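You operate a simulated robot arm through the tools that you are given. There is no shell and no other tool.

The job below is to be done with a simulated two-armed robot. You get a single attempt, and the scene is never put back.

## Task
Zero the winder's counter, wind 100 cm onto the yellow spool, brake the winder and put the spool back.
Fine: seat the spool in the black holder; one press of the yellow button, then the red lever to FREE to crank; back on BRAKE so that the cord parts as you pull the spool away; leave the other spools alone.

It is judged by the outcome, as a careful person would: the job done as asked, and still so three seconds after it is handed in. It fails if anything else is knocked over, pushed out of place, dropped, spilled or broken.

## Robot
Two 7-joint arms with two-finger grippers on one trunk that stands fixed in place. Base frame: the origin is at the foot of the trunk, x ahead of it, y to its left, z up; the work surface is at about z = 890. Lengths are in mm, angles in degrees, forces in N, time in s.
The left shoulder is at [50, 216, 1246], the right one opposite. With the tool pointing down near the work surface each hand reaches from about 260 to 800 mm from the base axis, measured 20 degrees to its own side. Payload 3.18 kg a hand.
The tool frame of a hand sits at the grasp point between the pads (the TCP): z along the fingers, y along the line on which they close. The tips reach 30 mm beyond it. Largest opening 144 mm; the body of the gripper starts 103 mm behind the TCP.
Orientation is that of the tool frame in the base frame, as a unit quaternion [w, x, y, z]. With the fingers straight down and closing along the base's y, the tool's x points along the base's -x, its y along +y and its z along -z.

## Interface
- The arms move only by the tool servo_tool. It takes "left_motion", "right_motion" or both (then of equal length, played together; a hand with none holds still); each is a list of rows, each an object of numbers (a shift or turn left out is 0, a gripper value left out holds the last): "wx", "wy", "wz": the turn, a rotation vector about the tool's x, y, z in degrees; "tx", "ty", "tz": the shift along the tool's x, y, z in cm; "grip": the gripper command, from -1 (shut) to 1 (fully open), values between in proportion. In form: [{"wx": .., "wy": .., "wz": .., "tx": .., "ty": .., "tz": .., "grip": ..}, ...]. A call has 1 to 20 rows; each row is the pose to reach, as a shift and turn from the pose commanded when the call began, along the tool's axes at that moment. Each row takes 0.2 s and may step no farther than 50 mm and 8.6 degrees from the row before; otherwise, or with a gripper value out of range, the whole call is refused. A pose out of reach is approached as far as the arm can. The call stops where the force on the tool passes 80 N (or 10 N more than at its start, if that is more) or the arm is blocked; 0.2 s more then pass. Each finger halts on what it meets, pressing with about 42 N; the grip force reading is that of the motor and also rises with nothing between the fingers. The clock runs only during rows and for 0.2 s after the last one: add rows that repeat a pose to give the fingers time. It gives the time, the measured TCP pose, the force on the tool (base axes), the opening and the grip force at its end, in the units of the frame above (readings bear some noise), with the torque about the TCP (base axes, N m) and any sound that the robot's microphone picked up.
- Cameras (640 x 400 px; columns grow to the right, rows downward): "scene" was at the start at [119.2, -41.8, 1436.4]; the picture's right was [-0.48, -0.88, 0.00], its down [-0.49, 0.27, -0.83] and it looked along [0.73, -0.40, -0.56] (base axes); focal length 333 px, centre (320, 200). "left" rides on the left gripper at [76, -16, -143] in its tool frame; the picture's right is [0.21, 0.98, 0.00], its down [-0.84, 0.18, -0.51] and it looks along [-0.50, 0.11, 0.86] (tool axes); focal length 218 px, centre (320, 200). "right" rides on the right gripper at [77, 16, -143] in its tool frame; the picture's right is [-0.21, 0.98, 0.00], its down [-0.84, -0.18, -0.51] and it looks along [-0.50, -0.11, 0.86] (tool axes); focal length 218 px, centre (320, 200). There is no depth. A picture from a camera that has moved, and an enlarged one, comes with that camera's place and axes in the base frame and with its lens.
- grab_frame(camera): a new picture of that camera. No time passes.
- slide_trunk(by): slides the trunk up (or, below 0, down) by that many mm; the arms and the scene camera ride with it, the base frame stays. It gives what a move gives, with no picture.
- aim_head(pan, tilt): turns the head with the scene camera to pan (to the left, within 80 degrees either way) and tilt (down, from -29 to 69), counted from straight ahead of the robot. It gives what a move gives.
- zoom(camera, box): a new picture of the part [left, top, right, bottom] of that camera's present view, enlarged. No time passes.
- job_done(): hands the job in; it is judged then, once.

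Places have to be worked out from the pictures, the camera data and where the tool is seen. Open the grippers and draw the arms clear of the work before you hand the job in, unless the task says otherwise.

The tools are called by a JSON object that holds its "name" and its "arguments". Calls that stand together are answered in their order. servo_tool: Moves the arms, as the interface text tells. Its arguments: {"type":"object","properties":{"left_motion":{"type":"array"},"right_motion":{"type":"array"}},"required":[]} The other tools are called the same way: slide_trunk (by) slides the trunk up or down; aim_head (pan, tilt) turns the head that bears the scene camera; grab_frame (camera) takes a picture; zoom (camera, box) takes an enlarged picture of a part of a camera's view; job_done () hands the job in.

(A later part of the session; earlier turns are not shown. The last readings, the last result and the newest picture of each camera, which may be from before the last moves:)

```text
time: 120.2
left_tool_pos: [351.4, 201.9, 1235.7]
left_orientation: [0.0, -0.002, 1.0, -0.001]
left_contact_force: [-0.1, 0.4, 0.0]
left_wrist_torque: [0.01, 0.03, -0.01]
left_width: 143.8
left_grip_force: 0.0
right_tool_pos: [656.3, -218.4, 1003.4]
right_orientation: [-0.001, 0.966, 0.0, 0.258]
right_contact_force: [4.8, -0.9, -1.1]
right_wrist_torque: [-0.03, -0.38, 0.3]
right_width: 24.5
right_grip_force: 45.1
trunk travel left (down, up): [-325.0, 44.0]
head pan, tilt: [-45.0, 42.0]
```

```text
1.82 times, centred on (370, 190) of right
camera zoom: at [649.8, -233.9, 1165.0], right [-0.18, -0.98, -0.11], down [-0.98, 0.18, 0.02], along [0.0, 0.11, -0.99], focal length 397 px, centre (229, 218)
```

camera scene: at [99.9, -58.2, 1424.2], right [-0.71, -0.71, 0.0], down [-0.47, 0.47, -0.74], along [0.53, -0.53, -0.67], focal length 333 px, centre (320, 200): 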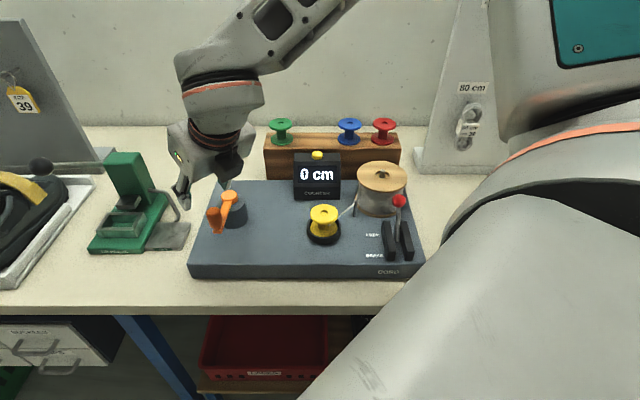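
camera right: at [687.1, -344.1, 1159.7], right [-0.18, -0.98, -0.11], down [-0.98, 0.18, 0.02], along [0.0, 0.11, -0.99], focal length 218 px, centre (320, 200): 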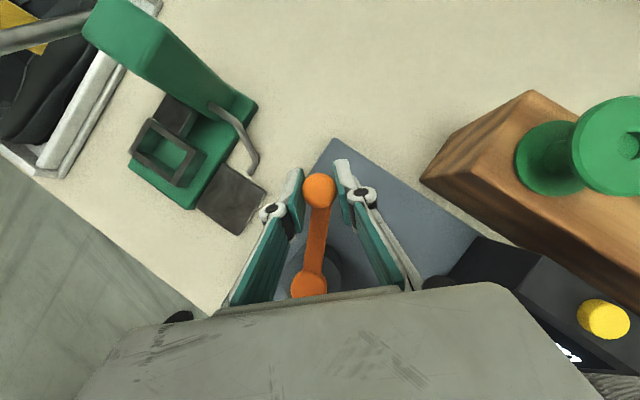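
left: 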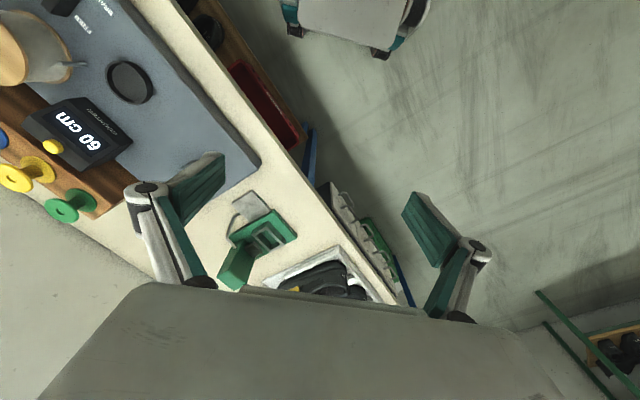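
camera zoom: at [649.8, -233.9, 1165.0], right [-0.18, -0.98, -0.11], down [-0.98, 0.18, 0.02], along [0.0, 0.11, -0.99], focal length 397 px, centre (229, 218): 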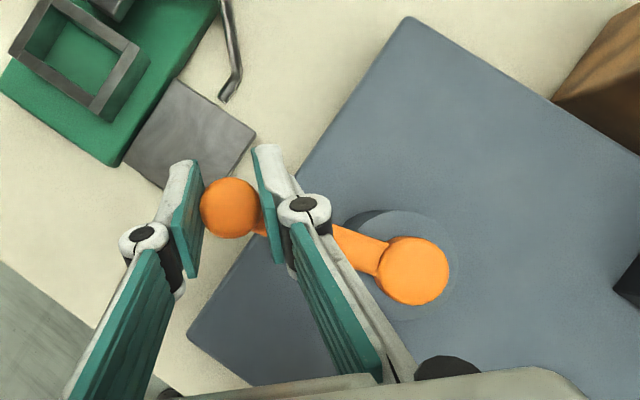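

Still 90 with no lag of the handle. I go on in ~4° and then smaller steps.

{"name": "servo_tool", "arguments": {"right_motion": [{"tx": -0.24, "ty": -0.17, "tz": -0.14}, {"tx": -0.48, "ty": -0.32, "tz": -0.28}]}}

{"name": "zoom", "arguments": {"camera": "scene", "box": [280, 140, 360, 190]}}

```text
time: 120.8
left_tool_pos: [353.0, 202.6, 1236.4]
left_orientation: [-0.001, -0.001, 1.0, -0.001]
left_contact_force: [0.3, 0.4, 0.7]
left_wrist_torque: [-0.02, -0.01, 0.02]
left_width: 143.9
left_grip_force: 0.1
right_tool_pos: [650.3, -214.6, 1002.4]
right_orientation: [-0.001, 0.966, 0.0, 0.258]
right_contact_force: [3.8, -3.8, -1.6]
right_wrist_torque: [-0.17, -0.39, 0.5]
right_width: 24.4
right_grip_force: 44.7
trunk travel left (down, up): [-325.0, 44.0]
head pan, tilt: [-45.0, 42.0]
```

```text
8.00 times, centred on (320, 165) of scene
camera zoom: at [101.2, -58.8, 1424.0], right [-0.71, -0.71, 0.0], down [-0.47, 0.47, -0.74], along [0.53, -0.53, -0.67], focal length 2666 px, centre (320, 480)
```

zoom: 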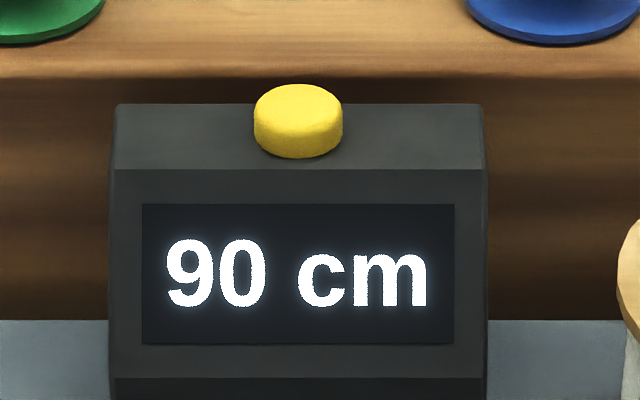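

Handle angle ≈62°, still 90. Another 2°.

{"name": "servo_tool", "arguments": {"right_motion": [{"tx": -0.25, "ty": -0.15, "tz": -0.15}]}}

{"name": "zoom", "arguments": {"camera": "scene", "box": [280, 140, 360, 190]}}

```text
time: 121.2
left_tool_pos: [351.7, 201.9, 1236.6]
left_orientation: [0.0, -0.001, 1.0, -0.002]
left_contact_force: [0.5, 0.3, -0.1]
left_wrist_torque: [0.0, 0.01, -0.01]
left_width: 144.0
left_grip_force: 0.0
right_tool_pos: [647.0, -213.7, 1003.4]
right_orientation: [-0.001, 0.966, -0.001, 0.258]
right_contact_force: [4.7, -3.9, -2.2]
right_wrist_torque: [-0.07, -0.36, 0.54]
right_width: 24.5
right_grip_force: 44.9
trunk travel left (down, up): [-325.0, 44.0]
head pan, tilt: [-45.0, 42.0]
```

```text
8.00 times, centred on (320, 165) of scene
camera zoom: at [101.3, -58.8, 1424.0], right [-0.71, -0.71, 0.0], down [-0.47, 0.47, -0.74], along [0.53, -0.53, -0.67], focal length 2666 px, centre (320, 480)
```

zoom: 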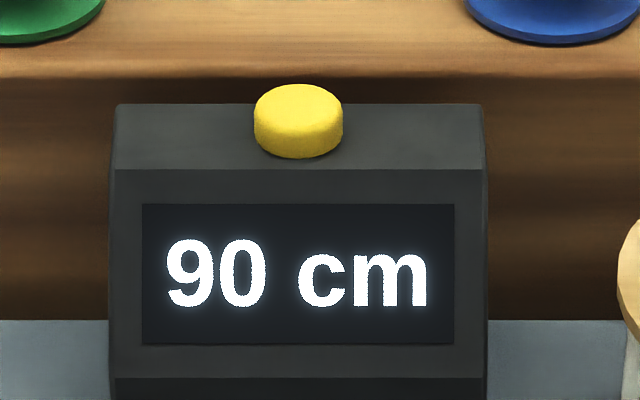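

64°, still 90. Two more degrees.

{"name": "servo_tool", "arguments": {"right_motion": [{"tx": -0.25, "ty": -0.13, "tz": -0.15}]}}

{"name": "zoom", "arguments": {"camera": "scene", "box": [280, 140, 360, 190]}}

```text
time: 121.6
left_tool_pos: [351.0, 202.6, 1235.8]
left_orientation: [-0.001, -0.001, 1.0, -0.001]
left_contact_force: [-0.1, -0.1, -0.6]
left_wrist_torque: [0.02, -0.01, 0.03]
left_width: 143.9
left_grip_force: 0.0
right_tool_pos: [644.8, -212.6, 1002.2]
right_orientation: [-0.001, 0.966, -0.001, 0.257]
right_contact_force: [1.2, -3.1, -3.8]
right_wrist_torque: [0.04, -0.74, 0.27]
right_width: 24.8
right_grip_force: 45.3
trunk travel left (down, up): [-325.0, 44.0]
head pan, tilt: [-45.0, 42.0]
```

```text
8.00 times, centred on (320, 165) of scene
camera zoom: at [101.1, -58.8, 1424.1], right [-0.71, -0.71, 0.0], down [-0.47, 0.47, -0.74], along [0.53, -0.53, -0.67], focal length 2666 px, centre (320, 480)
```

zoom: 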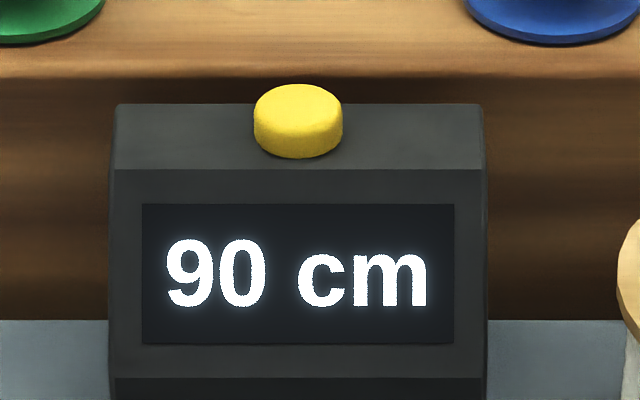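

~66°, still 90. Two more degrees.

{"name": "servo_tool", "arguments": {"right_motion": [{"tx": -0.25, "ty": -0.13, "tz": -0.15}]}}

{"name": "zoom", "arguments": {"camera": "scene", "box": [280, 140, 360, 190]}}

{"name": "zoom", "arguments": {"camera": "right", "box": [220, 80, 520, 300]}}

```text
time: 122.0
left_tool_pos: [352.2, 202.0, 1235.8]
left_orientation: [-0.001, -0.002, 1.0, -0.001]
left_contact_force: [-0.2, 0.1, 0.6]
left_wrist_torque: [-0.03, -0.01, -0.01]
left_width: 143.9
left_grip_force: 0.0
right_tool_pos: [642.3, -211.1, 1003.0]
right_orientation: [-0.001, 0.966, -0.001, 0.258]
right_contact_force: [1.8, -3.6, -2.4]
right_wrist_torque: [-0.05, 0.06, 0.3]
right_width: 24.5
right_grip_force: 45.1
trunk travel left (down, up): [-325.0, 44.0]
head pan, tilt: [-45.0, 42.0]
```

```text
8.00 times, centred on (320, 165) of scene
camera zoom: at [101.1, -58.8, 1424.1], right [-0.71, -0.71, 0.0], down [-0.47, 0.47, -0.74], along [0.53, -0.53, -0.67], focal length 2666 px, centre (320, 480)
```

zoom: 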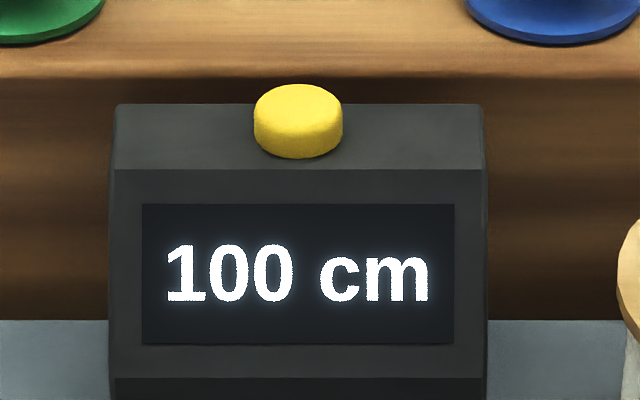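

```text
1.82 times, centred on (370, 190) of right
camera zoom: at [635.6, -226.9, 1165.1], right [-0.18, -0.98, -0.11], down [-0.98, 0.18, 0.02], along [0.0, 0.11, -0.99], focal length 397 px, centre (229, 218)
```

zoom: 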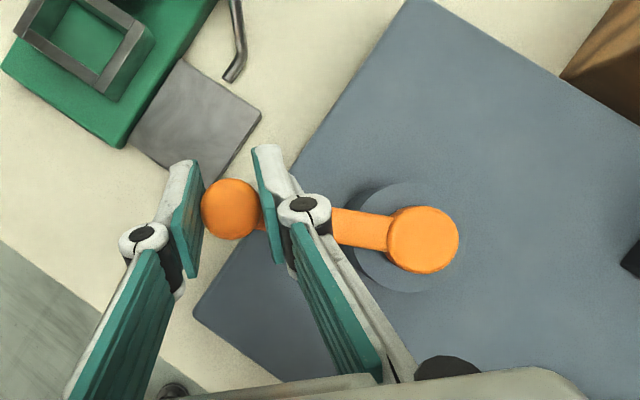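

100 cm. Since the display moves in 10 cm steps, I turn about 5° more to sit safely inside the 100 cm step rather than on its edge.

{"name": "servo_tool", "arguments": {"right_motion": [{"tx": -0.33, "ty": -0.14, "tz": -0.19}, {"tx": -0.62, "ty": -0.25, "tz": -0.36}]}}

{"name": "zoom", "arguments": {"camera": "scene", "box": [160, 130, 420, 260]}}

{"name": "zoom", "arguments": {"camera": "right", "box": [220, 80, 520, 300]}}

```text
time: 122.6
left_tool_pos: [352.6, 201.6, 1236.4]
left_orientation: [-0.001, -0.001, 1.0, -0.001]
left_contact_force: [-0.9, -0.6, 0.2]
left_wrist_torque: [-0.01, 0.0, 0.0]
left_width: 143.8
left_grip_force: 0.0
right_tool_pos: [633.7, -209.0, 1003.2]
right_orientation: [-0.001, 0.967, 0.0, 0.257]
right_contact_force: [5.5, -2.9, -5.4]
right_wrist_torque: [0.02, -0.27, 0.42]
right_width: 24.6
right_grip_force: 44.5
trunk travel left (down, up): [-325.0, 44.0]
head pan, tilt: [-45.0, 42.0]
```

```text
2.46 times, centred on (290, 195) of scene
camera zoom: at [101.6, -58.7, 1424.0], right [-0.71, -0.71, 0.0], down [-0.47, 0.47, -0.74], along [0.52, -0.53, -0.67], focal length 820 px, centre (394, 212)
```

zoom: 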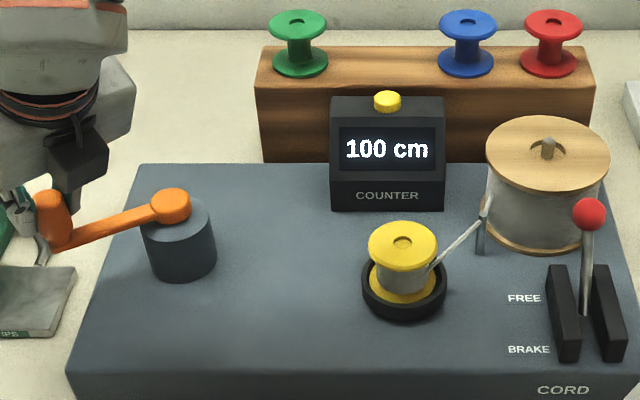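

```text
1.82 times, centred on (370, 190) of right
camera zoom: at [629.0, -224.5, 1165.1], right [-0.18, -0.98, -0.1], down [-0.98, 0.18, 0.02], along [0.0, 0.11, -0.99], focal length 397 px, centre (229, 218)
```

zoom: 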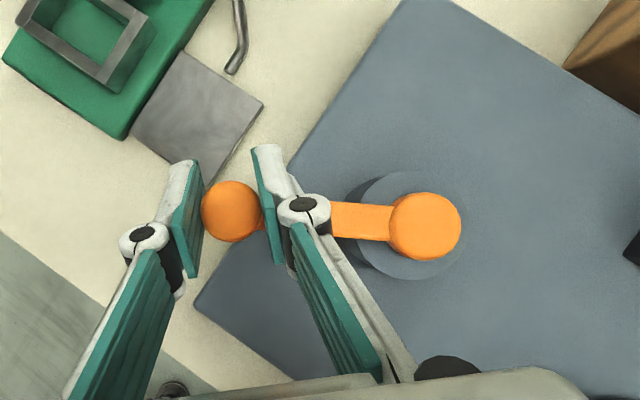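

Still 100 cm, now a few degrees into the step. I open the fingers gently and lift straight up off the handle.

{"name": "servo_tool", "arguments": {"right_motion": [{"grip": -0.6}, {"grip": -0.5}, {"grip": -0.3}, {"grip": -0.1}, {"grip": -0.1}, {"tx": 1, "tz": -1.73, "grip": -0.1}, {"tx": 2.5, "tz": -4.33, "grip": -0.1}, {"tx": 4.5, "tz": -7.79, "grip": -0.1}, {"tx": 6.5, "tz": -11.26, "grip": -0.1}, {"tx": 6.5, "tz": -11.26, "grip": -0.1}]}}

{"name": "zoom", "arguments": {"camera": "scene", "box": [160, 130, 420, 260]}}

```text
time: 124.8
left_tool_pos: [352.7, 202.4, 1236.5]
left_orientation: [-0.002, -0.001, 1.0, 0.0]
left_contact_force: [-0.1, 0.1, 0.3]
left_wrist_torque: [-0.02, 0.03, -0.03]
left_width: 144.3
left_grip_force: 0.0
right_tool_pos: [633.9, -208.6, 1134.2]
right_orientation: [-0.001, 0.966, -0.001, 0.257]
right_contact_force: [0.2, 0.4, -0.5]
right_wrist_torque: [-0.03, -0.01, 0.03]
right_width: 64.8
right_grip_force: 0.0
trunk travel left (down, up): [-325.0, 44.0]
head pan, tilt: [-45.0, 42.0]
```

```text
2.46 times, centred on (290, 195) of scene
camera zoom: at [101.1, -58.5, 1424.0], right [-0.71, -0.71, 0.0], down [-0.47, 0.47, -0.74], along [0.53, -0.53, -0.67], focal length 820 px, centre (394, 212)
```

zoom: 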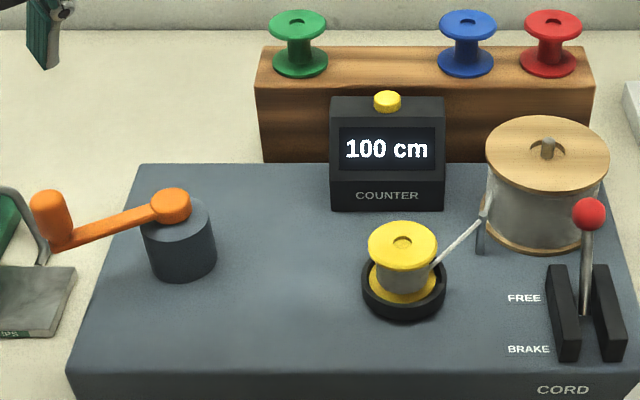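

Counter stays at 100 cm. I bring the hand back toward the middle at height, then level it and turn to the yaw used for the lever.

{"name": "servo_tool", "arguments": {"right_motion": [{"tx": -2.1, "ty": 3.2, "tz": -1.5}, {"tx": -4.2, "ty": 6.4, "tz": -3.0}, {"tx": -6.3, "ty": 9.6, "tz": -4.5}, {"tx": -8.4, "ty": 12.8, "tz": -6.0}, {"tx": -10.5, "ty": 16, "tz": -7.5}, {"tx": -12.5, "ty": 19.1, "tz": -9.1}, {"tx": -12.5, "ty": 19.1, "tz": -9.1}]}}

{"name": "servo_tool", "arguments": {"right_motion": [{"wy": -7.5}, {"wy": -15}, {"wy": -22.5}, {"wy": -30}, {"wy": -30}]}}

{"name": "servo_tool", "arguments": {"right_motion": [{"wz": 8}, {"wz": 16}, {"wz": 24}, {"wz": 32}, {"wz": 40}, {"wz": 45}, {"wz": 45}]}}

{"name": "grab_frame", "arguments": {"camera": "scene"}}

```text
time: 126.4
left_tool_pos: [352.2, 203.3, 1236.1]
left_orientation: [-0.001, -0.001, 1.0, -0.001]
left_contact_force: [0.0, -0.3, -0.4]
left_wrist_torque: [-0.03, -0.02, -0.03]
left_width: 143.7
left_grip_force: 0.1
right_tool_pos: [481.3, -397.8, 1150.9]
right_orientation: [0.0, 0.966, -0.001, 0.258]
right_contact_force: [0.2, 0.3, -0.1]
right_wrist_torque: [-0.02, 0.03, 0.0]
right_width: 64.9
right_grip_force: 0.1
trunk travel left (down, up): [-325.0, 44.0]
head pan, tilt: [-45.0, 42.0]
```

```text
time: 127.6
left_tool_pos: [351.3, 201.4, 1235.8]
left_orientation: [0.0, -0.002, 1.0, -0.001]
left_contact_force: [0.0, -0.8, -0.4]
left_wrist_torque: [0.01, -0.02, -0.02]
left_width: 144.2
left_grip_force: 0.1
right_tool_pos: [478.9, -398.3, 1151.8]
right_orientation: [-0.001, 1.0, -0.001, -0.001]
right_contact_force: [-0.3, -0.2, 0.2]
right_wrist_torque: [-0.02, 0.02, 0.0]
right_width: 64.5
right_grip_force: 0.0
trunk travel left (down, up): [-325.0, 44.0]
head pan, tilt: [-45.0, 42.0]
```

```text
time: 129.2
left_tool_pos: [352.2, 202.7, 1235.9]
left_orientation: [0.0, -0.001, 1.0, -0.001]
left_contact_force: [-1.2, 0.2, -0.5]
left_wrist_torque: [-0.01, 0.0, 0.03]
left_width: 143.6
left_grip_force: 0.0
right_tool_pos: [480.0, -399.0, 1149.3]
right_orientation: [0.0, 0.923, -0.384, -0.001]
right_contact_force: [-0.1, 0.3, -1.0]
right_wrist_torque: [-0.04, 0.06, -0.02]
right_width: 64.8
right_grip_force: 0.1
trunk travel left (down, up): [-325.0, 44.0]
head pan, tilt: [-45.0, 42.0]
```

```text
taken
camera scene: at [100.6, -58.2, 1424.1], right [-0.71, -0.71, 0.0], down [-0.47, 0.47, -0.74], along [0.53, -0.53, -0.67], focal length 333 px, centre (320, 200)
```

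scene: 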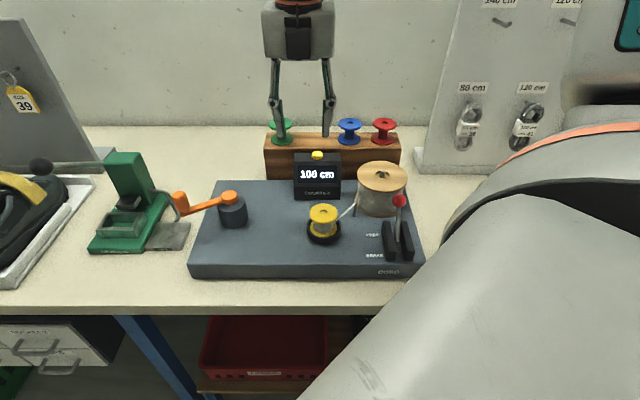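

Orientation is right for the lever. I move above the ball at its FREE position (U 129.5, V 608).

{"name": "servo_tool", "arguments": {"right_motion": [{"tx": -0.3, "ty": 3.5}, {"tx": -0.6, "ty": 7.5}, {"tx": -0.9, "ty": 11.5}, {"tx": -1.2, "ty": 15.5}, {"tx": -1.35, "ty": 18.7}, {"tx": -1.35, "ty": 18.7, "tz": 3}, {"tx": -1.35, "ty": 18.7, "tz": 5.5}, {"tx": -1.35, "ty": 18.7, "tz": 5.5}]}}

{"name": "zoom", "arguments": {"camera": "right", "box": [220, 80, 420, 260]}}

{"name": "zoom", "arguments": {"camera": "scene", "box": [340, 100, 480, 290]}}

```text
time: 131.0
left_tool_pos: [352.0, 203.3, 1235.6]
left_orientation: [0.0, -0.001, 1.0, -0.001]
left_contact_force: [0.2, -0.7, 0.2]
left_wrist_torque: [0.01, 0.02, -0.01]
left_width: 144.0
left_grip_force: 0.1
right_tool_pos: [337.5, -521.8, 1094.4]
right_orientation: [-0.001, 0.923, -0.384, -0.001]
right_contact_force: [0.3, 0.2, 0.0]
right_wrist_torque: [0.01, -0.01, 0.02]
right_width: 65.0
right_grip_force: 0.1
trunk travel left (down, up): [-325.0, 44.0]
head pan, tilt: [-45.0, 42.0]
```

```text
2.22 times, centred on (320, 170) of right
camera zoom: at [379.8, -587.3, 1237.3], right [-0.84, -0.54, 0.0], down [-0.47, 0.72, 0.51], along [-0.28, 0.43, -0.86], focal length 485 px, centre (320, 267)
```

zoom: 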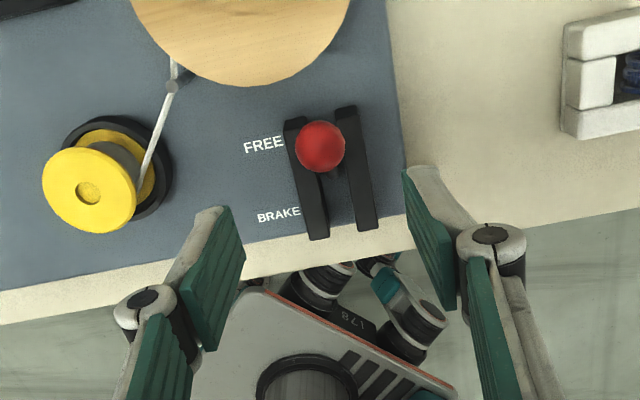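

```text
2.11 times, centred on (410, 195) of scene
camera zoom: at [100.8, -57.9, 1424.2], right [-0.71, -0.71, 0.0], down [-0.47, 0.47, -0.74], along [0.53, -0.53, -0.67], focal length 702 px, centre (130, 210)
```

zoom: 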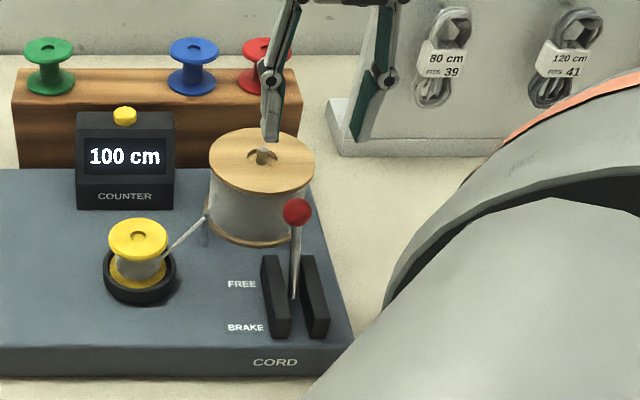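

Ball centred under the TCP. I descend with the fingers open and close on it.

{"name": "servo_tool", "arguments": {"right_motion": [{"tz": 3}, {"tz": 6}, {"tz": 9}, {"tz": 11.2}, {"tz": 11.2}, {"tz": 11.2, "grip": -0.4}, {"tz": 11.2, "grip": -0.6}, {"tz": 11.2, "grip": -0.7}, {"tz": 11.2, "grip": -0.8}, {"tz": 11.2, "grip": -0.8}]}}

{"name": "zoom", "arguments": {"camera": "right", "box": [220, 80, 420, 260]}}

```text
time: 133.2
left_tool_pos: [351.7, 201.7, 1236.1]
left_orientation: [0.0, -0.001, 1.0, -0.001]
left_contact_force: [-0.2, 0.2, 0.2]
left_wrist_torque: [0.0, -0.01, 0.03]
left_width: 143.8
left_grip_force: 0.1
right_tool_pos: [336.7, -521.9, 982.7]
right_orientation: [0.0, 0.923, -0.384, 0.0]
right_contact_force: [0.3, -0.6, -3.1]
right_wrist_torque: [-0.09, -0.07, 0.04]
right_width: 25.9
right_grip_force: 44.6
trunk travel left (down, up): [-325.0, 44.0]
head pan, tilt: [-45.0, 42.0]
```

```text
2.22 times, centred on (320, 170) of right
camera zoom: at [378.9, -586.6, 1126.3], right [-0.84, -0.54, 0.0], down [-0.47, 0.72, 0.51], along [-0.28, 0.43, -0.86], focal length 485 px, centre (320, 267)
```

zoom: 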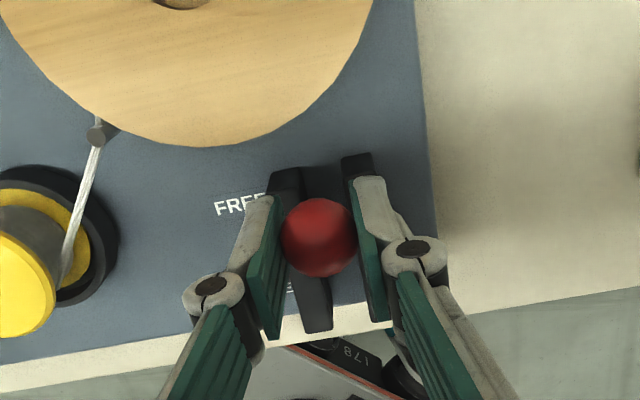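

Gripped at 26 mm. I swing the lever back along its arc toward BRAKE.

{"name": "servo_tool", "arguments": {"right_motion": [{"tx": -0.65, "tz": -0.3}, {"tx": -1.32, "tz": -0.57}, {"tx": -2.05, "tz": -0.79}, {"tx": -2.78, "tz": -0.94}, {"tx": -3.53, "tz": -1.04}, {"tx": -4.29, "tz": -1.07}, {"tx": -5.05, "tz": -1.04}, {"tx": -5.8, "tz": -0.94}, {"tx": -6.53, "tz": -0.79}, {"tx": -7.26, "tz": -0.57}, {"tx": -7.93, "tz": -0.3}, {"tx": -7.93, "tz": -0.3}]}}

{"name": "zoom", "arguments": {"camera": "right", "box": [220, 80, 420, 260]}}

{"name": "zoom", "arguments": {"camera": "scene", "box": [340, 100, 480, 290]}}

```text
time: 135.8
left_tool_pos: [350.4, 201.6, 1235.4]
left_orientation: [0.0, -0.001, 1.0, -0.001]
left_contact_force: [0.4, -0.4, 0.0]
left_wrist_torque: [0.03, 0.02, 0.0]
left_width: 144.1
left_grip_force: 0.1
right_tool_pos: [280.4, -463.0, 985.7]
right_orientation: [-0.001, 0.923, -0.384, -0.002]
right_contact_force: [-2.0, -8.4, 5.9]
right_wrist_torque: [-0.45, -0.41, -0.1]
right_width: 25.3
right_grip_force: 45.3
trunk travel left (down, up): [-325.0, 44.0]
head pan, tilt: [-45.0, 42.0]
```

```text
2.22 times, centred on (320, 170) of right
camera zoom: at [322.6, -530.3, 1127.9], right [-0.84, -0.54, 0.0], down [-0.47, 0.72, 0.51], along [-0.28, 0.43, -0.86], focal length 485 px, centre (320, 267)
```

zoom: 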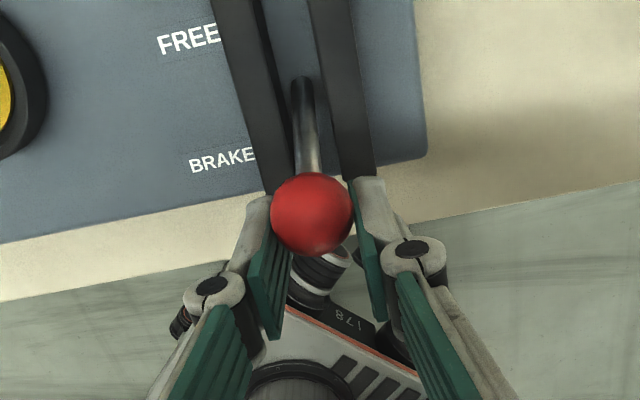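

```text
2.11 times, centred on (410, 195) of scene
camera zoom: at [100.1, -58.8, 1424.1], right [-0.71, -0.71, 0.0], down [-0.47, 0.47, -0.74], along [0.53, -0.53, -0.67], focal length 702 px, centre (130, 210)
```

zoom: 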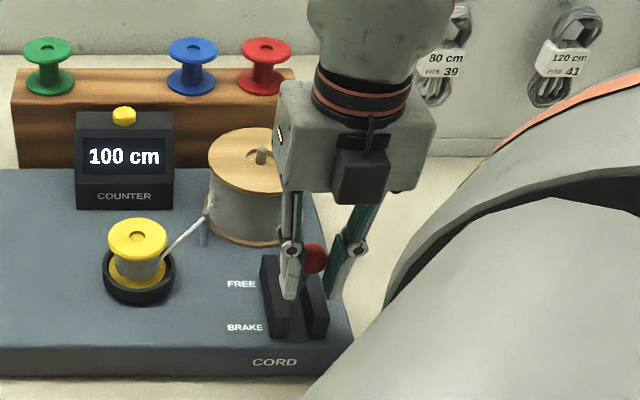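

The ball lags about 11 mm in the pads (V≈538). I open a little, recentre on it and regrip to finish the stroke.

{"name": "servo_tool", "arguments": {"right_motion": [{"grip": -0.5}, {"tx": 0.5, "grip": -0.35}, {"tx": 1.15, "grip": -0.35}, {"tx": 1.15, "grip": -0.35}]}}

{"name": "zoom", "arguments": {"camera": "right", "box": [220, 80, 420, 260]}}

```text
time: 136.8
left_tool_pos: [352.5, 201.8, 1236.1]
left_orientation: [0.0, -0.001, 1.0, -0.002]
left_contact_force: [0.6, 0.8, -0.2]
left_wrist_torque: [-0.01, -0.02, 0.01]
left_width: 143.8
left_grip_force: 0.0
right_tool_pos: [290.2, -473.6, 986.1]
right_orientation: [0.0, 0.924, -0.383, -0.001]
right_contact_force: [-0.5, -0.8, 0.2]
right_wrist_torque: [0.0, -0.01, 0.0]
right_width: 47.0
right_grip_force: 0.1
trunk travel left (down, up): [-325.0, 44.0]
head pan, tilt: [-45.0, 42.0]
```

```text
2.22 times, centred on (320, 170) of right
camera zoom: at [331.6, -538.8, 1129.1], right [-0.84, -0.54, 0.0], down [-0.47, 0.72, 0.51], along [-0.28, 0.43, -0.86], focal length 485 px, centre (320, 267)
```

zoom: 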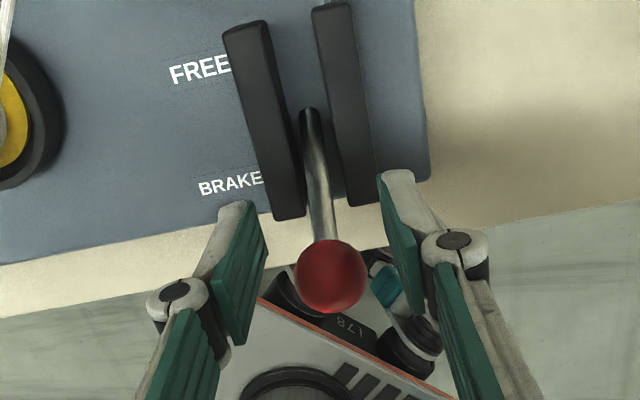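

When released, the lever snapped on to the BRAKE side (ball now at V≈523, its original position). I lift clear and confirm.

{"name": "servo_tool", "arguments": {"right_motion": [{"tz": -1}, {"tz": -3.5}, {"tz": -7}, {"tz": -11}, {"tz": -15}, {"tz": -15}]}}

{"name": "zoom", "arguments": {"camera": "scene", "box": [160, 110, 440, 290]}}

{"name": "zoom", "arguments": {"camera": "scene", "box": [340, 200, 440, 290]}}

```text
time: 138.2
left_tool_pos: [351.4, 201.8, 1236.4]
left_orientation: [0.001, -0.002, 1.0, -0.001]
left_contact_force: [-0.4, -0.7, -0.6]
left_wrist_torque: [0.01, -0.01, 0.03]
left_width: 143.8
left_grip_force: 0.0
right_tool_pos: [290.4, -475.7, 1137.0]
right_orientation: [0.0, 0.924, -0.383, -0.001]
right_contact_force: [1.0, -0.9, -0.4]
right_wrist_torque: [0.07, -0.02, 0.0]
right_width: 47.0
right_grip_force: 0.0
trunk travel left (down, up): [-325.0, 44.0]
head pan, tilt: [-45.0, 42.0]
```

```text
2.22 times, centred on (300, 200) of scene
camera zoom: at [101.0, -58.8, 1424.0], right [-0.71, -0.71, 0.0], down [-0.47, 0.47, -0.74], along [0.53, -0.53, -0.67], focal length 741 px, centre (364, 200)
```

zoom: 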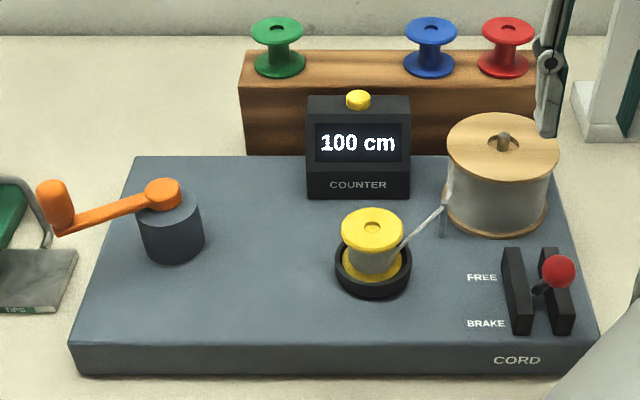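

```text
4.44 times, centred on (390, 245) of scene
camera zoom: at [101.0, -58.8, 1424.0], right [-0.71, -0.71, 0.0], down [-0.47, 0.47, -0.74], along [0.53, -0.53, -0.67], focal length 1481 px, centre (9, 0)
```

zoom: 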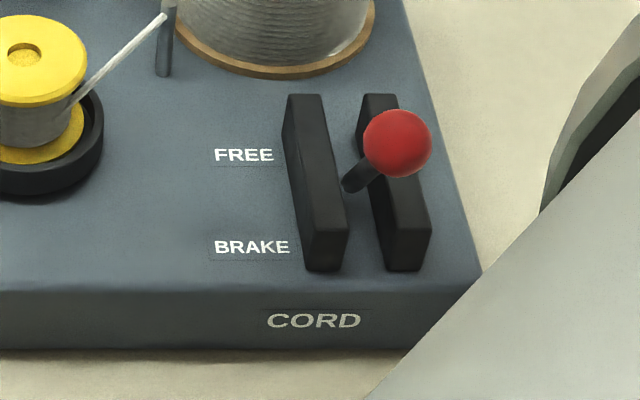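

Lever is exactly back on BRAKE and the counter reads 100 cm. I move above the holder and turn back to the +45° yaw for taking the spool by its flange (fingers clear of the cord on the right).

{"name": "servo_tool", "arguments": {"right_motion": [{"tx": 1.4, "ty": -3.7}, {"tx": 2.9, "ty": -7.5}, {"tx": 4.4, "ty": -11.2}, {"tx": 5.8, "ty": -14.9}, {"tx": 5.8, "ty": -14.9, "wz": 8}, {"tx": 5.8, "ty": -14.9, "wz": 16}, {"tx": 5.8, "ty": -14.9, "wz": 24}, {"tx": 5.8, "ty": -14.9, "wz": 32}, {"tx": 5.8, "ty": -14.9, "wz": 40}, {"tx": 5.8, "ty": -14.9, "wz": 48}, {"tx": 5.8, "ty": -14.9, "wz": 56}, {"tx": 5.8, "ty": -14.9, "wz": 64}, {"tx": 5.8, "ty": -14.9, "wz": 72}, {"tx": 5.8, "ty": -14.9, "wz": 80}, {"tx": 5.8, "ty": -14.9, "wz": 88}, {"tx": 5.8, "ty": -14.9, "wz": 90, "grip": 0.25}, {"tx": 5.8, "ty": -14.9, "wz": 90, "grip": 0.25}]}}

{"name": "grab_frame", "arguments": {"camera": "right"}}

{"name": "zoom", "arguments": {"camera": "right", "box": [250, 80, 390, 190]}}

{"name": "zoom", "arguments": {"camera": "scene", "box": [290, 100, 360, 255]}}

```text
time: 141.8
left_tool_pos: [351.3, 201.9, 1235.6]
left_orientation: [0.0, -0.001, 1.0, -0.001]
left_contact_force: [0.4, 0.6, 0.1]
left_wrist_torque: [0.0, -0.04, 0.0]
left_width: 143.9
left_grip_force: 0.2
right_tool_pos: [437.2, -409.2, 1136.9]
right_orientation: [0.0, -0.382, 0.924, 0.001]
right_contact_force: [-0.2, -0.9, -0.2]
right_wrist_torque: [-0.01, -0.02, 0.02]
right_width: 89.8
right_grip_force: 0.0
trunk travel left (down, up): [-325.0, 44.0]
head pan, tilt: [-45.0, 42.0]
```

```text
taken
camera right: at [370.3, -451.2, 1279.0], right [-0.54, 0.84, 0.0], down [0.72, 0.47, 0.51], along [0.43, 0.28, -0.86], focal length 218 px, centre (320, 200)
```

right: 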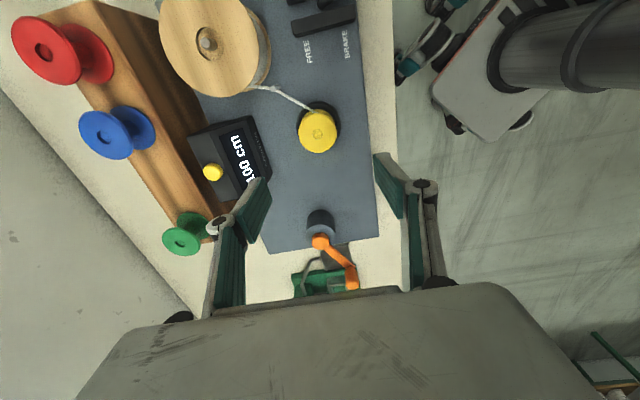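

```text
3.64 times, centred on (320, 135) of right
camera zoom: at [370.3, -451.2, 1279.0], right [-0.54, 0.84, 0.0], down [0.72, 0.47, 0.51], along [0.43, 0.28, -0.86], focal length 794 px, centre (320, 436)
```

zoom: 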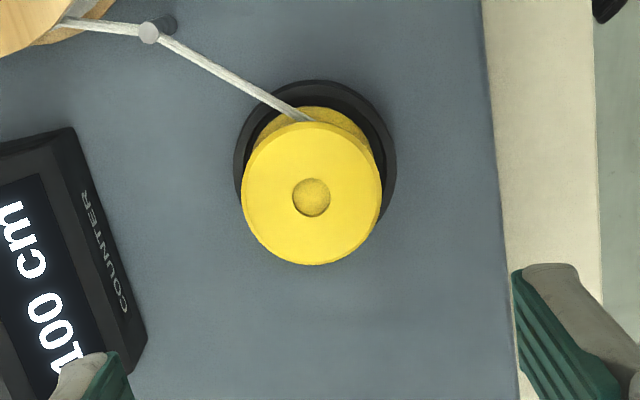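

```text
2.58 times, centred on (325, 178) of scene
camera zoom: at [100.6, -58.3, 1424.1], right [-0.71, -0.71, 0.0], down [-0.47, 0.47, -0.74], along [0.53, -0.53, -0.67], focal length 860 px, centre (307, 258)
```

zoom: 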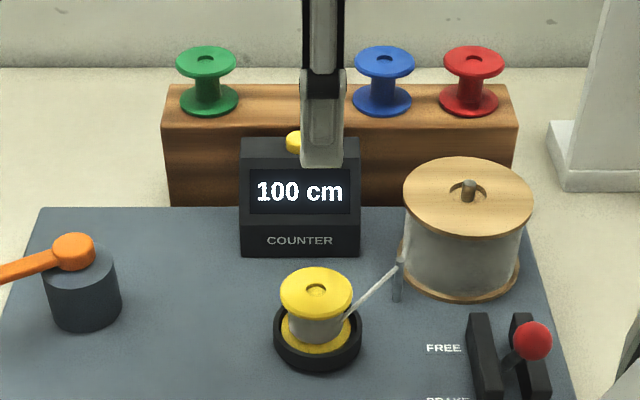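

Spool centre reads about (U −22.5, V 601.5). I shift slightly and come down to just above it for the final alignment.

{"name": "servo_tool", "arguments": {"right_motion": [{"tx": -0.25, "ty": -0.25, "tz": 3}, {"tx": -0.25, "ty": -0.25, "tz": 6.5}, {"tx": -0.25, "ty": -0.25, "tz": 10}, {"tx": -0.25, "ty": -0.25, "tz": 13}, {"tx": -0.25, "ty": -0.25, "tz": 13.7}, {"tx": -0.25, "ty": -0.25, "tz": 13.7}]}}

{"name": "zoom", "arguments": {"camera": "right", "box": [230, 90, 410, 230]}}

{"name": "zoom", "arguments": {"camera": "scene", "box": [290, 150, 360, 255]}}

```text
time: 143.2
left_tool_pos: [351.2, 202.0, 1236.2]
left_orientation: [0.0, -0.001, 1.0, -0.001]
left_contact_force: [-0.5, -0.1, -0.6]
left_wrist_torque: [-0.01, -0.02, -0.05]
left_width: 144.0
left_grip_force: 0.3
right_tool_pos: [439.4, -409.6, 998.9]
right_orientation: [0.0, -0.382, 0.924, 0.001]
right_contact_force: [0.4, -0.9, -0.3]
right_wrist_torque: [-0.01, 0.03, 0.0]
right_width: 90.1
right_grip_force: 0.0
trunk travel left (down, up): [-325.0, 44.0]
head pan, tilt: [-45.0, 42.0]
```

```text
2.86 times, centred on (320, 160) of right
camera zoom: at [374.4, -451.4, 1141.7], right [-0.54, 0.84, 0.0], down [0.72, 0.47, 0.51], along [0.43, 0.28, -0.86], focal length 624 px, centre (320, 314)
```

zoom: 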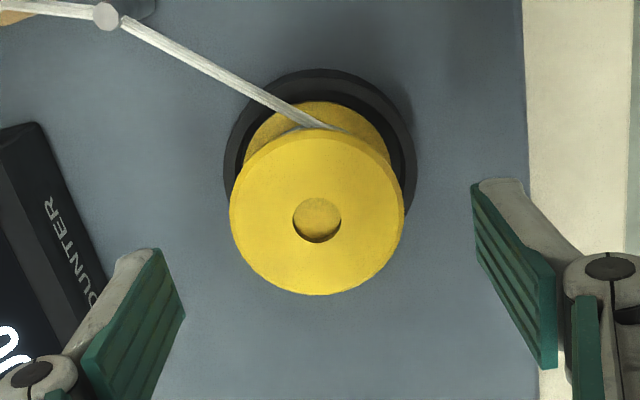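

```text
3.81 times, centred on (325, 202) of scene
camera zoom: at [100.7, -58.3, 1424.1], right [-0.71, -0.71, 0.0], down [-0.47, 0.47, -0.74], along [0.53, -0.53, -0.67], focal length 1270 px, centre (301, 190)
```

zoom: 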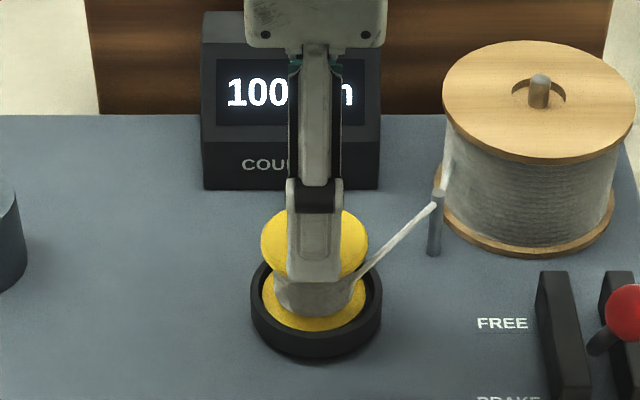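

Aligned within about 1 mm. I descend to the same grip height as before (tips just above the dish rim) and close.

{"name": "servo_tool", "arguments": {"right_motion": [{"ty": -0.08, "tz": 1.5}, {"ty": -0.08, "tz": 3}, {"ty": -0.08, "tz": 4.2}, {"ty": -0.08, "tz": 5.0}, {"ty": -0.08, "tz": 5.35}, {"ty": -0.08, "tz": 5.35}]}}

{"name": "zoom", "arguments": {"camera": "right", "box": [230, 90, 410, 250]}}

{"name": "zoom", "arguments": {"camera": "scene", "box": [290, 180, 360, 255]}}

```text
time: 144.6
left_tool_pos: [351.2, 201.7, 1235.4]
left_orientation: [0.0, -0.001, 1.0, 0.0]
left_contact_force: [0.1, 0.3, -0.3]
left_wrist_torque: [0.01, 0.01, 0.03]
left_width: 143.8
left_grip_force: 0.0
right_tool_pos: [440.3, -409.9, 945.5]
right_orientation: [-0.001, -0.382, 0.924, 0.002]
right_contact_force: [-0.3, -0.2, 0.2]
right_wrist_torque: [0.01, 0.0, 0.0]
right_width: 90.0
right_grip_force: 0.1
trunk travel left (down, up): [-325.0, 44.0]
head pan, tilt: [-45.0, 42.0]
```

```text
2.50 times, centred on (320, 170) of right
camera zoom: at [374.2, -451.9, 1088.6], right [-0.54, 0.84, 0.0], down [0.72, 0.47, 0.51], along [0.43, 0.28, -0.86], focal length 546 px, centre (320, 275)
```

zoom: 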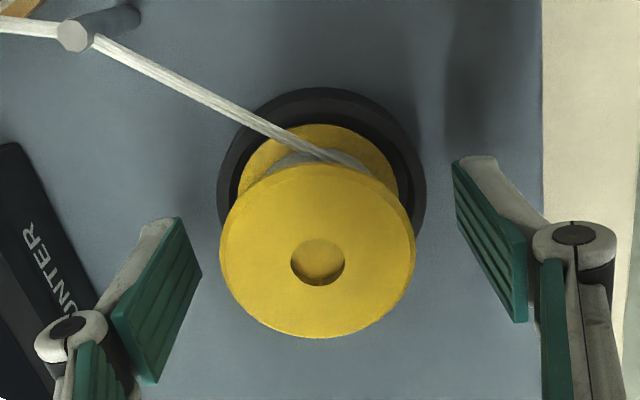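

```text
5.33 times, centred on (325, 218) of scene
camera zoom: at [100.5, -58.2, 1424.2], right [-0.71, -0.71, 0.0], down [-0.47, 0.47, -0.74], along [0.53, -0.53, -0.67], focal length 1777 px, centre (293, 107)
```

zoom: 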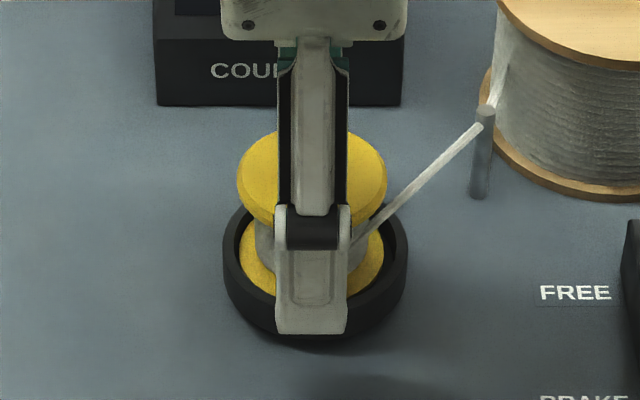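

Fingers straddle the flange and clear the cord. I close as in the grip that held before (command −0.3).

{"name": "servo_tool", "arguments": {"right_motion": [{"grip": 0.05}, {"grip": -0.1}, {"grip": -0.18}, {"grip": -0.25}, {"grip": -0.3}, {"grip": -0.3}]}}

{"name": "zoom", "arguments": {"camera": "right", "box": [230, 90, 410, 250]}}

```text
time: 146.0
left_tool_pos: [352.0, 201.1, 1236.4]
left_orientation: [0.001, -0.001, 1.0, -0.001]
left_contact_force: [0.7, 0.3, 0.6]
left_wrist_torque: [0.0, -0.01, 0.02]
left_width: 143.9
left_grip_force: 0.0
right_tool_pos: [440.1, -409.8, 945.4]
right_orientation: [0.0, -0.382, 0.924, 0.001]
right_contact_force: [0.8, -0.8, 1.0]
right_wrist_torque: [-0.04, -0.03, -0.01]
right_width: 56.2
right_grip_force: 41.9
trunk travel left (down, up): [-325.0, 44.0]
head pan, tilt: [-45.0, 42.0]
```

```text
2.50 times, centred on (320, 170) of right
camera zoom: at [374.2, -452.0, 1088.8], right [-0.54, 0.84, 0.0], down [0.72, 0.47, 0.51], along [0.43, 0.28, -0.86], focal length 546 px, centre (320, 275)
```

zoom: 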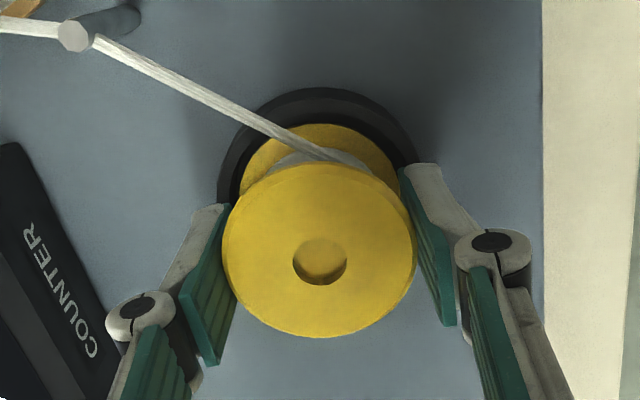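

Held at 56 mm, 42 N. I lift very slowly — 1–2 mm per row — and watch for the cord parting.

{"name": "servo_tool", "arguments": {"right_motion": [{"tz": -0.1}, {"tz": -0.2}, {"tz": -0.3}, {"tz": -0.4}, {"tz": -0.5}, {"tz": -0.6}, {"tz": -0.7}, {"tz": -0.8}, {"tz": -0.9}, {"tz": -1.0}]}}

{"name": "zoom", "arguments": {"camera": "right", "box": [230, 90, 410, 250]}}

{"name": "zoom", "arguments": {"camera": "scene", "box": [280, 130, 400, 255]}}

```text
time: 148.2
left_tool_pos: [352.1, 202.1, 1236.3]
left_orientation: [-0.001, -0.001, 1.0, 0.0]
left_contact_force: [-0.4, 0.0, -0.2]
left_wrist_torque: [-0.01, -0.04, 0.0]
left_width: 143.9
left_grip_force: 0.1
right_tool_pos: [440.7, -409.9, 954.8]
right_orientation: [0.0, -0.382, 0.924, 0.0]
right_contact_force: [0.9, 0.8, -0.1]
right_wrist_torque: [-0.01, 0.05, -0.03]
right_width: 56.1
right_grip_force: 42.1
trunk travel left (down, up): [-325.0, 44.0]
head pan, tilt: [-45.0, 42.0]
```

```text
2.50 times, centred on (320, 170) of right
camera zoom: at [374.4, -451.9, 1098.7], right [-0.54, 0.84, 0.0], down [0.72, 0.47, 0.51], along [0.43, 0.28, -0.86], focal length 546 px, centre (320, 275)
```

zoom: 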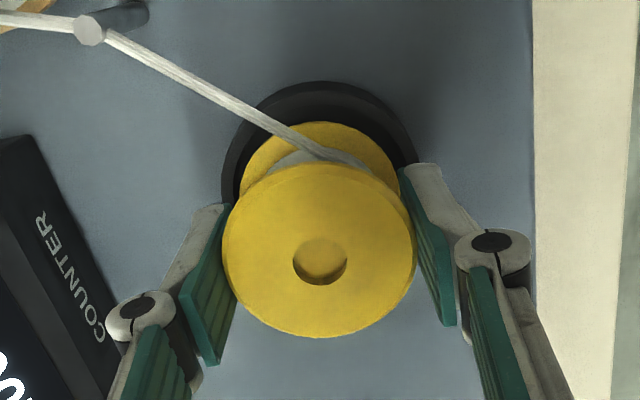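

```text
3.20 times, centred on (340, 192) of scene
camera zoom: at [100.6, -58.3, 1424.1], right [-0.71, -0.71, 0.0], down [-0.47, 0.47, -0.74], along [0.53, -0.53, -0.67], focal length 1066 px, centre (256, 224)
```

zoom: 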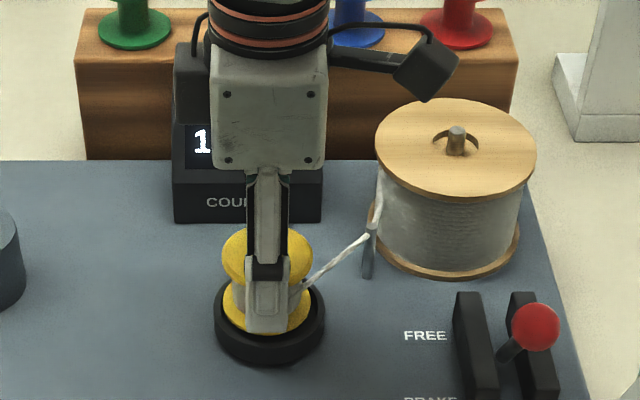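

The spool is rising with the hand; the cord still hangs on. I keep lifting slowly.

{"name": "servo_tool", "arguments": {"right_motion": [{"tz": -0.2}, {"tz": -0.4}, {"tz": -0.6}, {"tz": -0.8}, {"tz": -1.0}, {"tz": -1.2}, {"tz": -1.4}, {"tz": -1.6}, {"tz": -1.8}, {"tz": -2.0}, {"tz": -2.2}, {"tz": -2.4}, {"tz": -2.6}, {"tz": -2.8}, {"tz": -3.0}, {"tz": -3.2}, {"tz": -3.4}, {"tz": -3.6}, {"tz": -3.8}, {"tz": -4.0}]}}

{"name": "zoom", "arguments": {"camera": "right", "box": [230, 90, 410, 250]}}

{"name": "zoom", "arguments": {"camera": "scene", "box": [280, 130, 400, 255]}}

```text
time: 152.4
left_tool_pos: [351.7, 202.6, 1236.8]
left_orientation: [0.0, -0.001, 1.0, 0.0]
left_contact_force: [-0.4, -0.6, -0.7]
left_wrist_torque: [0.0, 0.0, 0.0]
left_width: 144.2
left_grip_force: 0.0
right_tool_pos: [440.5, -408.9, 994.2]
right_orientation: [0.0, -0.382, 0.924, 0.001]
right_contact_force: [0.0, -0.9, -1.3]
right_wrist_torque: [-0.04, -0.01, 0.02]
right_width: 55.9
right_grip_force: 42.1
trunk travel left (down, up): [-325.0, 44.0]
head pan, tilt: [-45.0, 42.0]
```

```text
2.50 times, centred on (320, 170) of right
camera zoom: at [374.0, -451.9, 1138.4], right [-0.54, 0.84, 0.0], down [0.72, 0.47, 0.51], along [0.42, 0.28, -0.86], focal length 546 px, centre (320, 275)
```

zoom: 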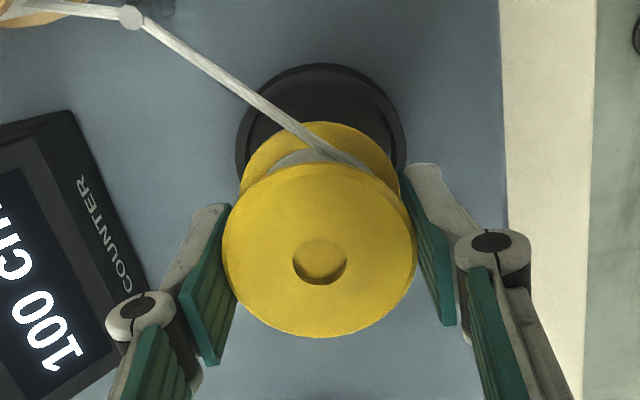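

```text
3.20 times, centred on (340, 192) of scene
camera zoom: at [100.6, -58.5, 1424.1], right [-0.71, -0.71, 0.0], down [-0.47, 0.47, -0.74], along [0.53, -0.53, -0.67], focal length 1066 px, centre (256, 224)
```

zoom: 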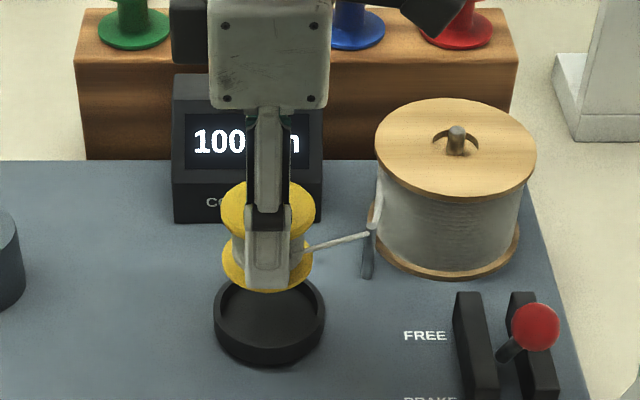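

Lifted 50 mm with no load yet; the cord still spans to the guide post. I continue upward slowly.

{"name": "servo_tool", "arguments": {"right_motion": [{"tz": -0.2}, {"tz": -0.4}, {"tz": -0.6}, {"tz": -0.8}, {"tz": -1.0}, {"tz": -1.2}, {"tz": -1.4}, {"tz": -1.6}, {"tz": -1.8}, {"tz": -2.0}, {"tz": -2.2}, {"tz": -2.4}, {"tz": -2.6}, {"tz": -2.8}, {"tz": -3.0}, {"tz": -3.2}, {"tz": -3.4}, {"tz": -3.6}, {"tz": -3.8}, {"tz": -4.0}]}}

{"name": "zoom", "arguments": {"camera": "right", "box": [230, 90, 410, 250]}}

{"name": "zoom", "arguments": {"camera": "scene", "box": [280, 100, 400, 255]}}

```text
time: 156.6
left_tool_pos: [352.2, 202.3, 1236.6]
left_orientation: [0.0, -0.001, 1.0, -0.001]
left_contact_force: [-0.6, 0.3, -0.2]
left_wrist_torque: [0.01, 0.0, -0.01]
left_width: 144.0
left_grip_force: 0.0
right_tool_pos: [440.2, -409.5, 1035.1]
right_orientation: [0.0, -0.382, 0.924, 0.0]
right_contact_force: [0.1, 0.2, -0.8]
right_wrist_torque: [-0.02, 0.01, -0.01]
right_width: 56.1
right_grip_force: 42.3
trunk travel left (down, up): [-325.0, 44.0]
head pan, tilt: [-45.0, 42.0]
```

```text
2.50 times, centred on (320, 170) of right
camera zoom: at [374.1, -451.9, 1178.4], right [-0.54, 0.84, 0.0], down [0.72, 0.47, 0.51], along [0.43, 0.28, -0.86], focal length 546 px, centre (320, 275)
```

zoom: 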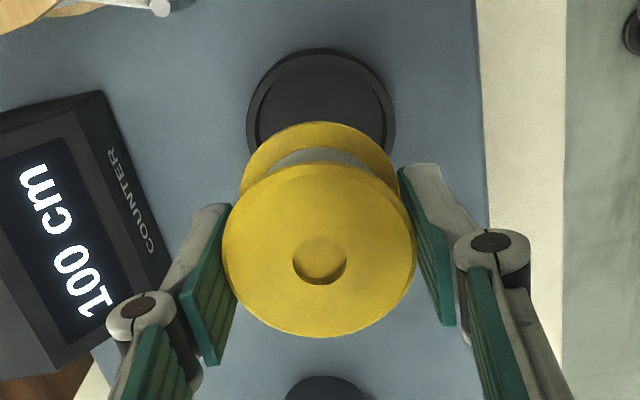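

```text
2.58 times, centred on (340, 178) of scene
camera zoom: at [100.5, -58.2, 1424.1], right [-0.71, -0.71, 0.0], down [-0.47, 0.47, -0.74], along [0.53, -0.53, -0.67], focal length 860 px, centre (268, 258)
```

zoom: 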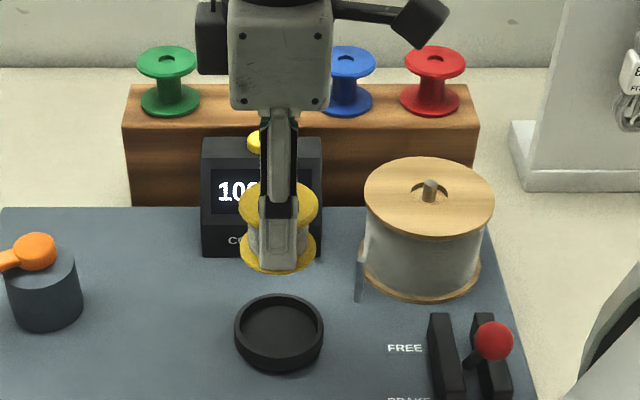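

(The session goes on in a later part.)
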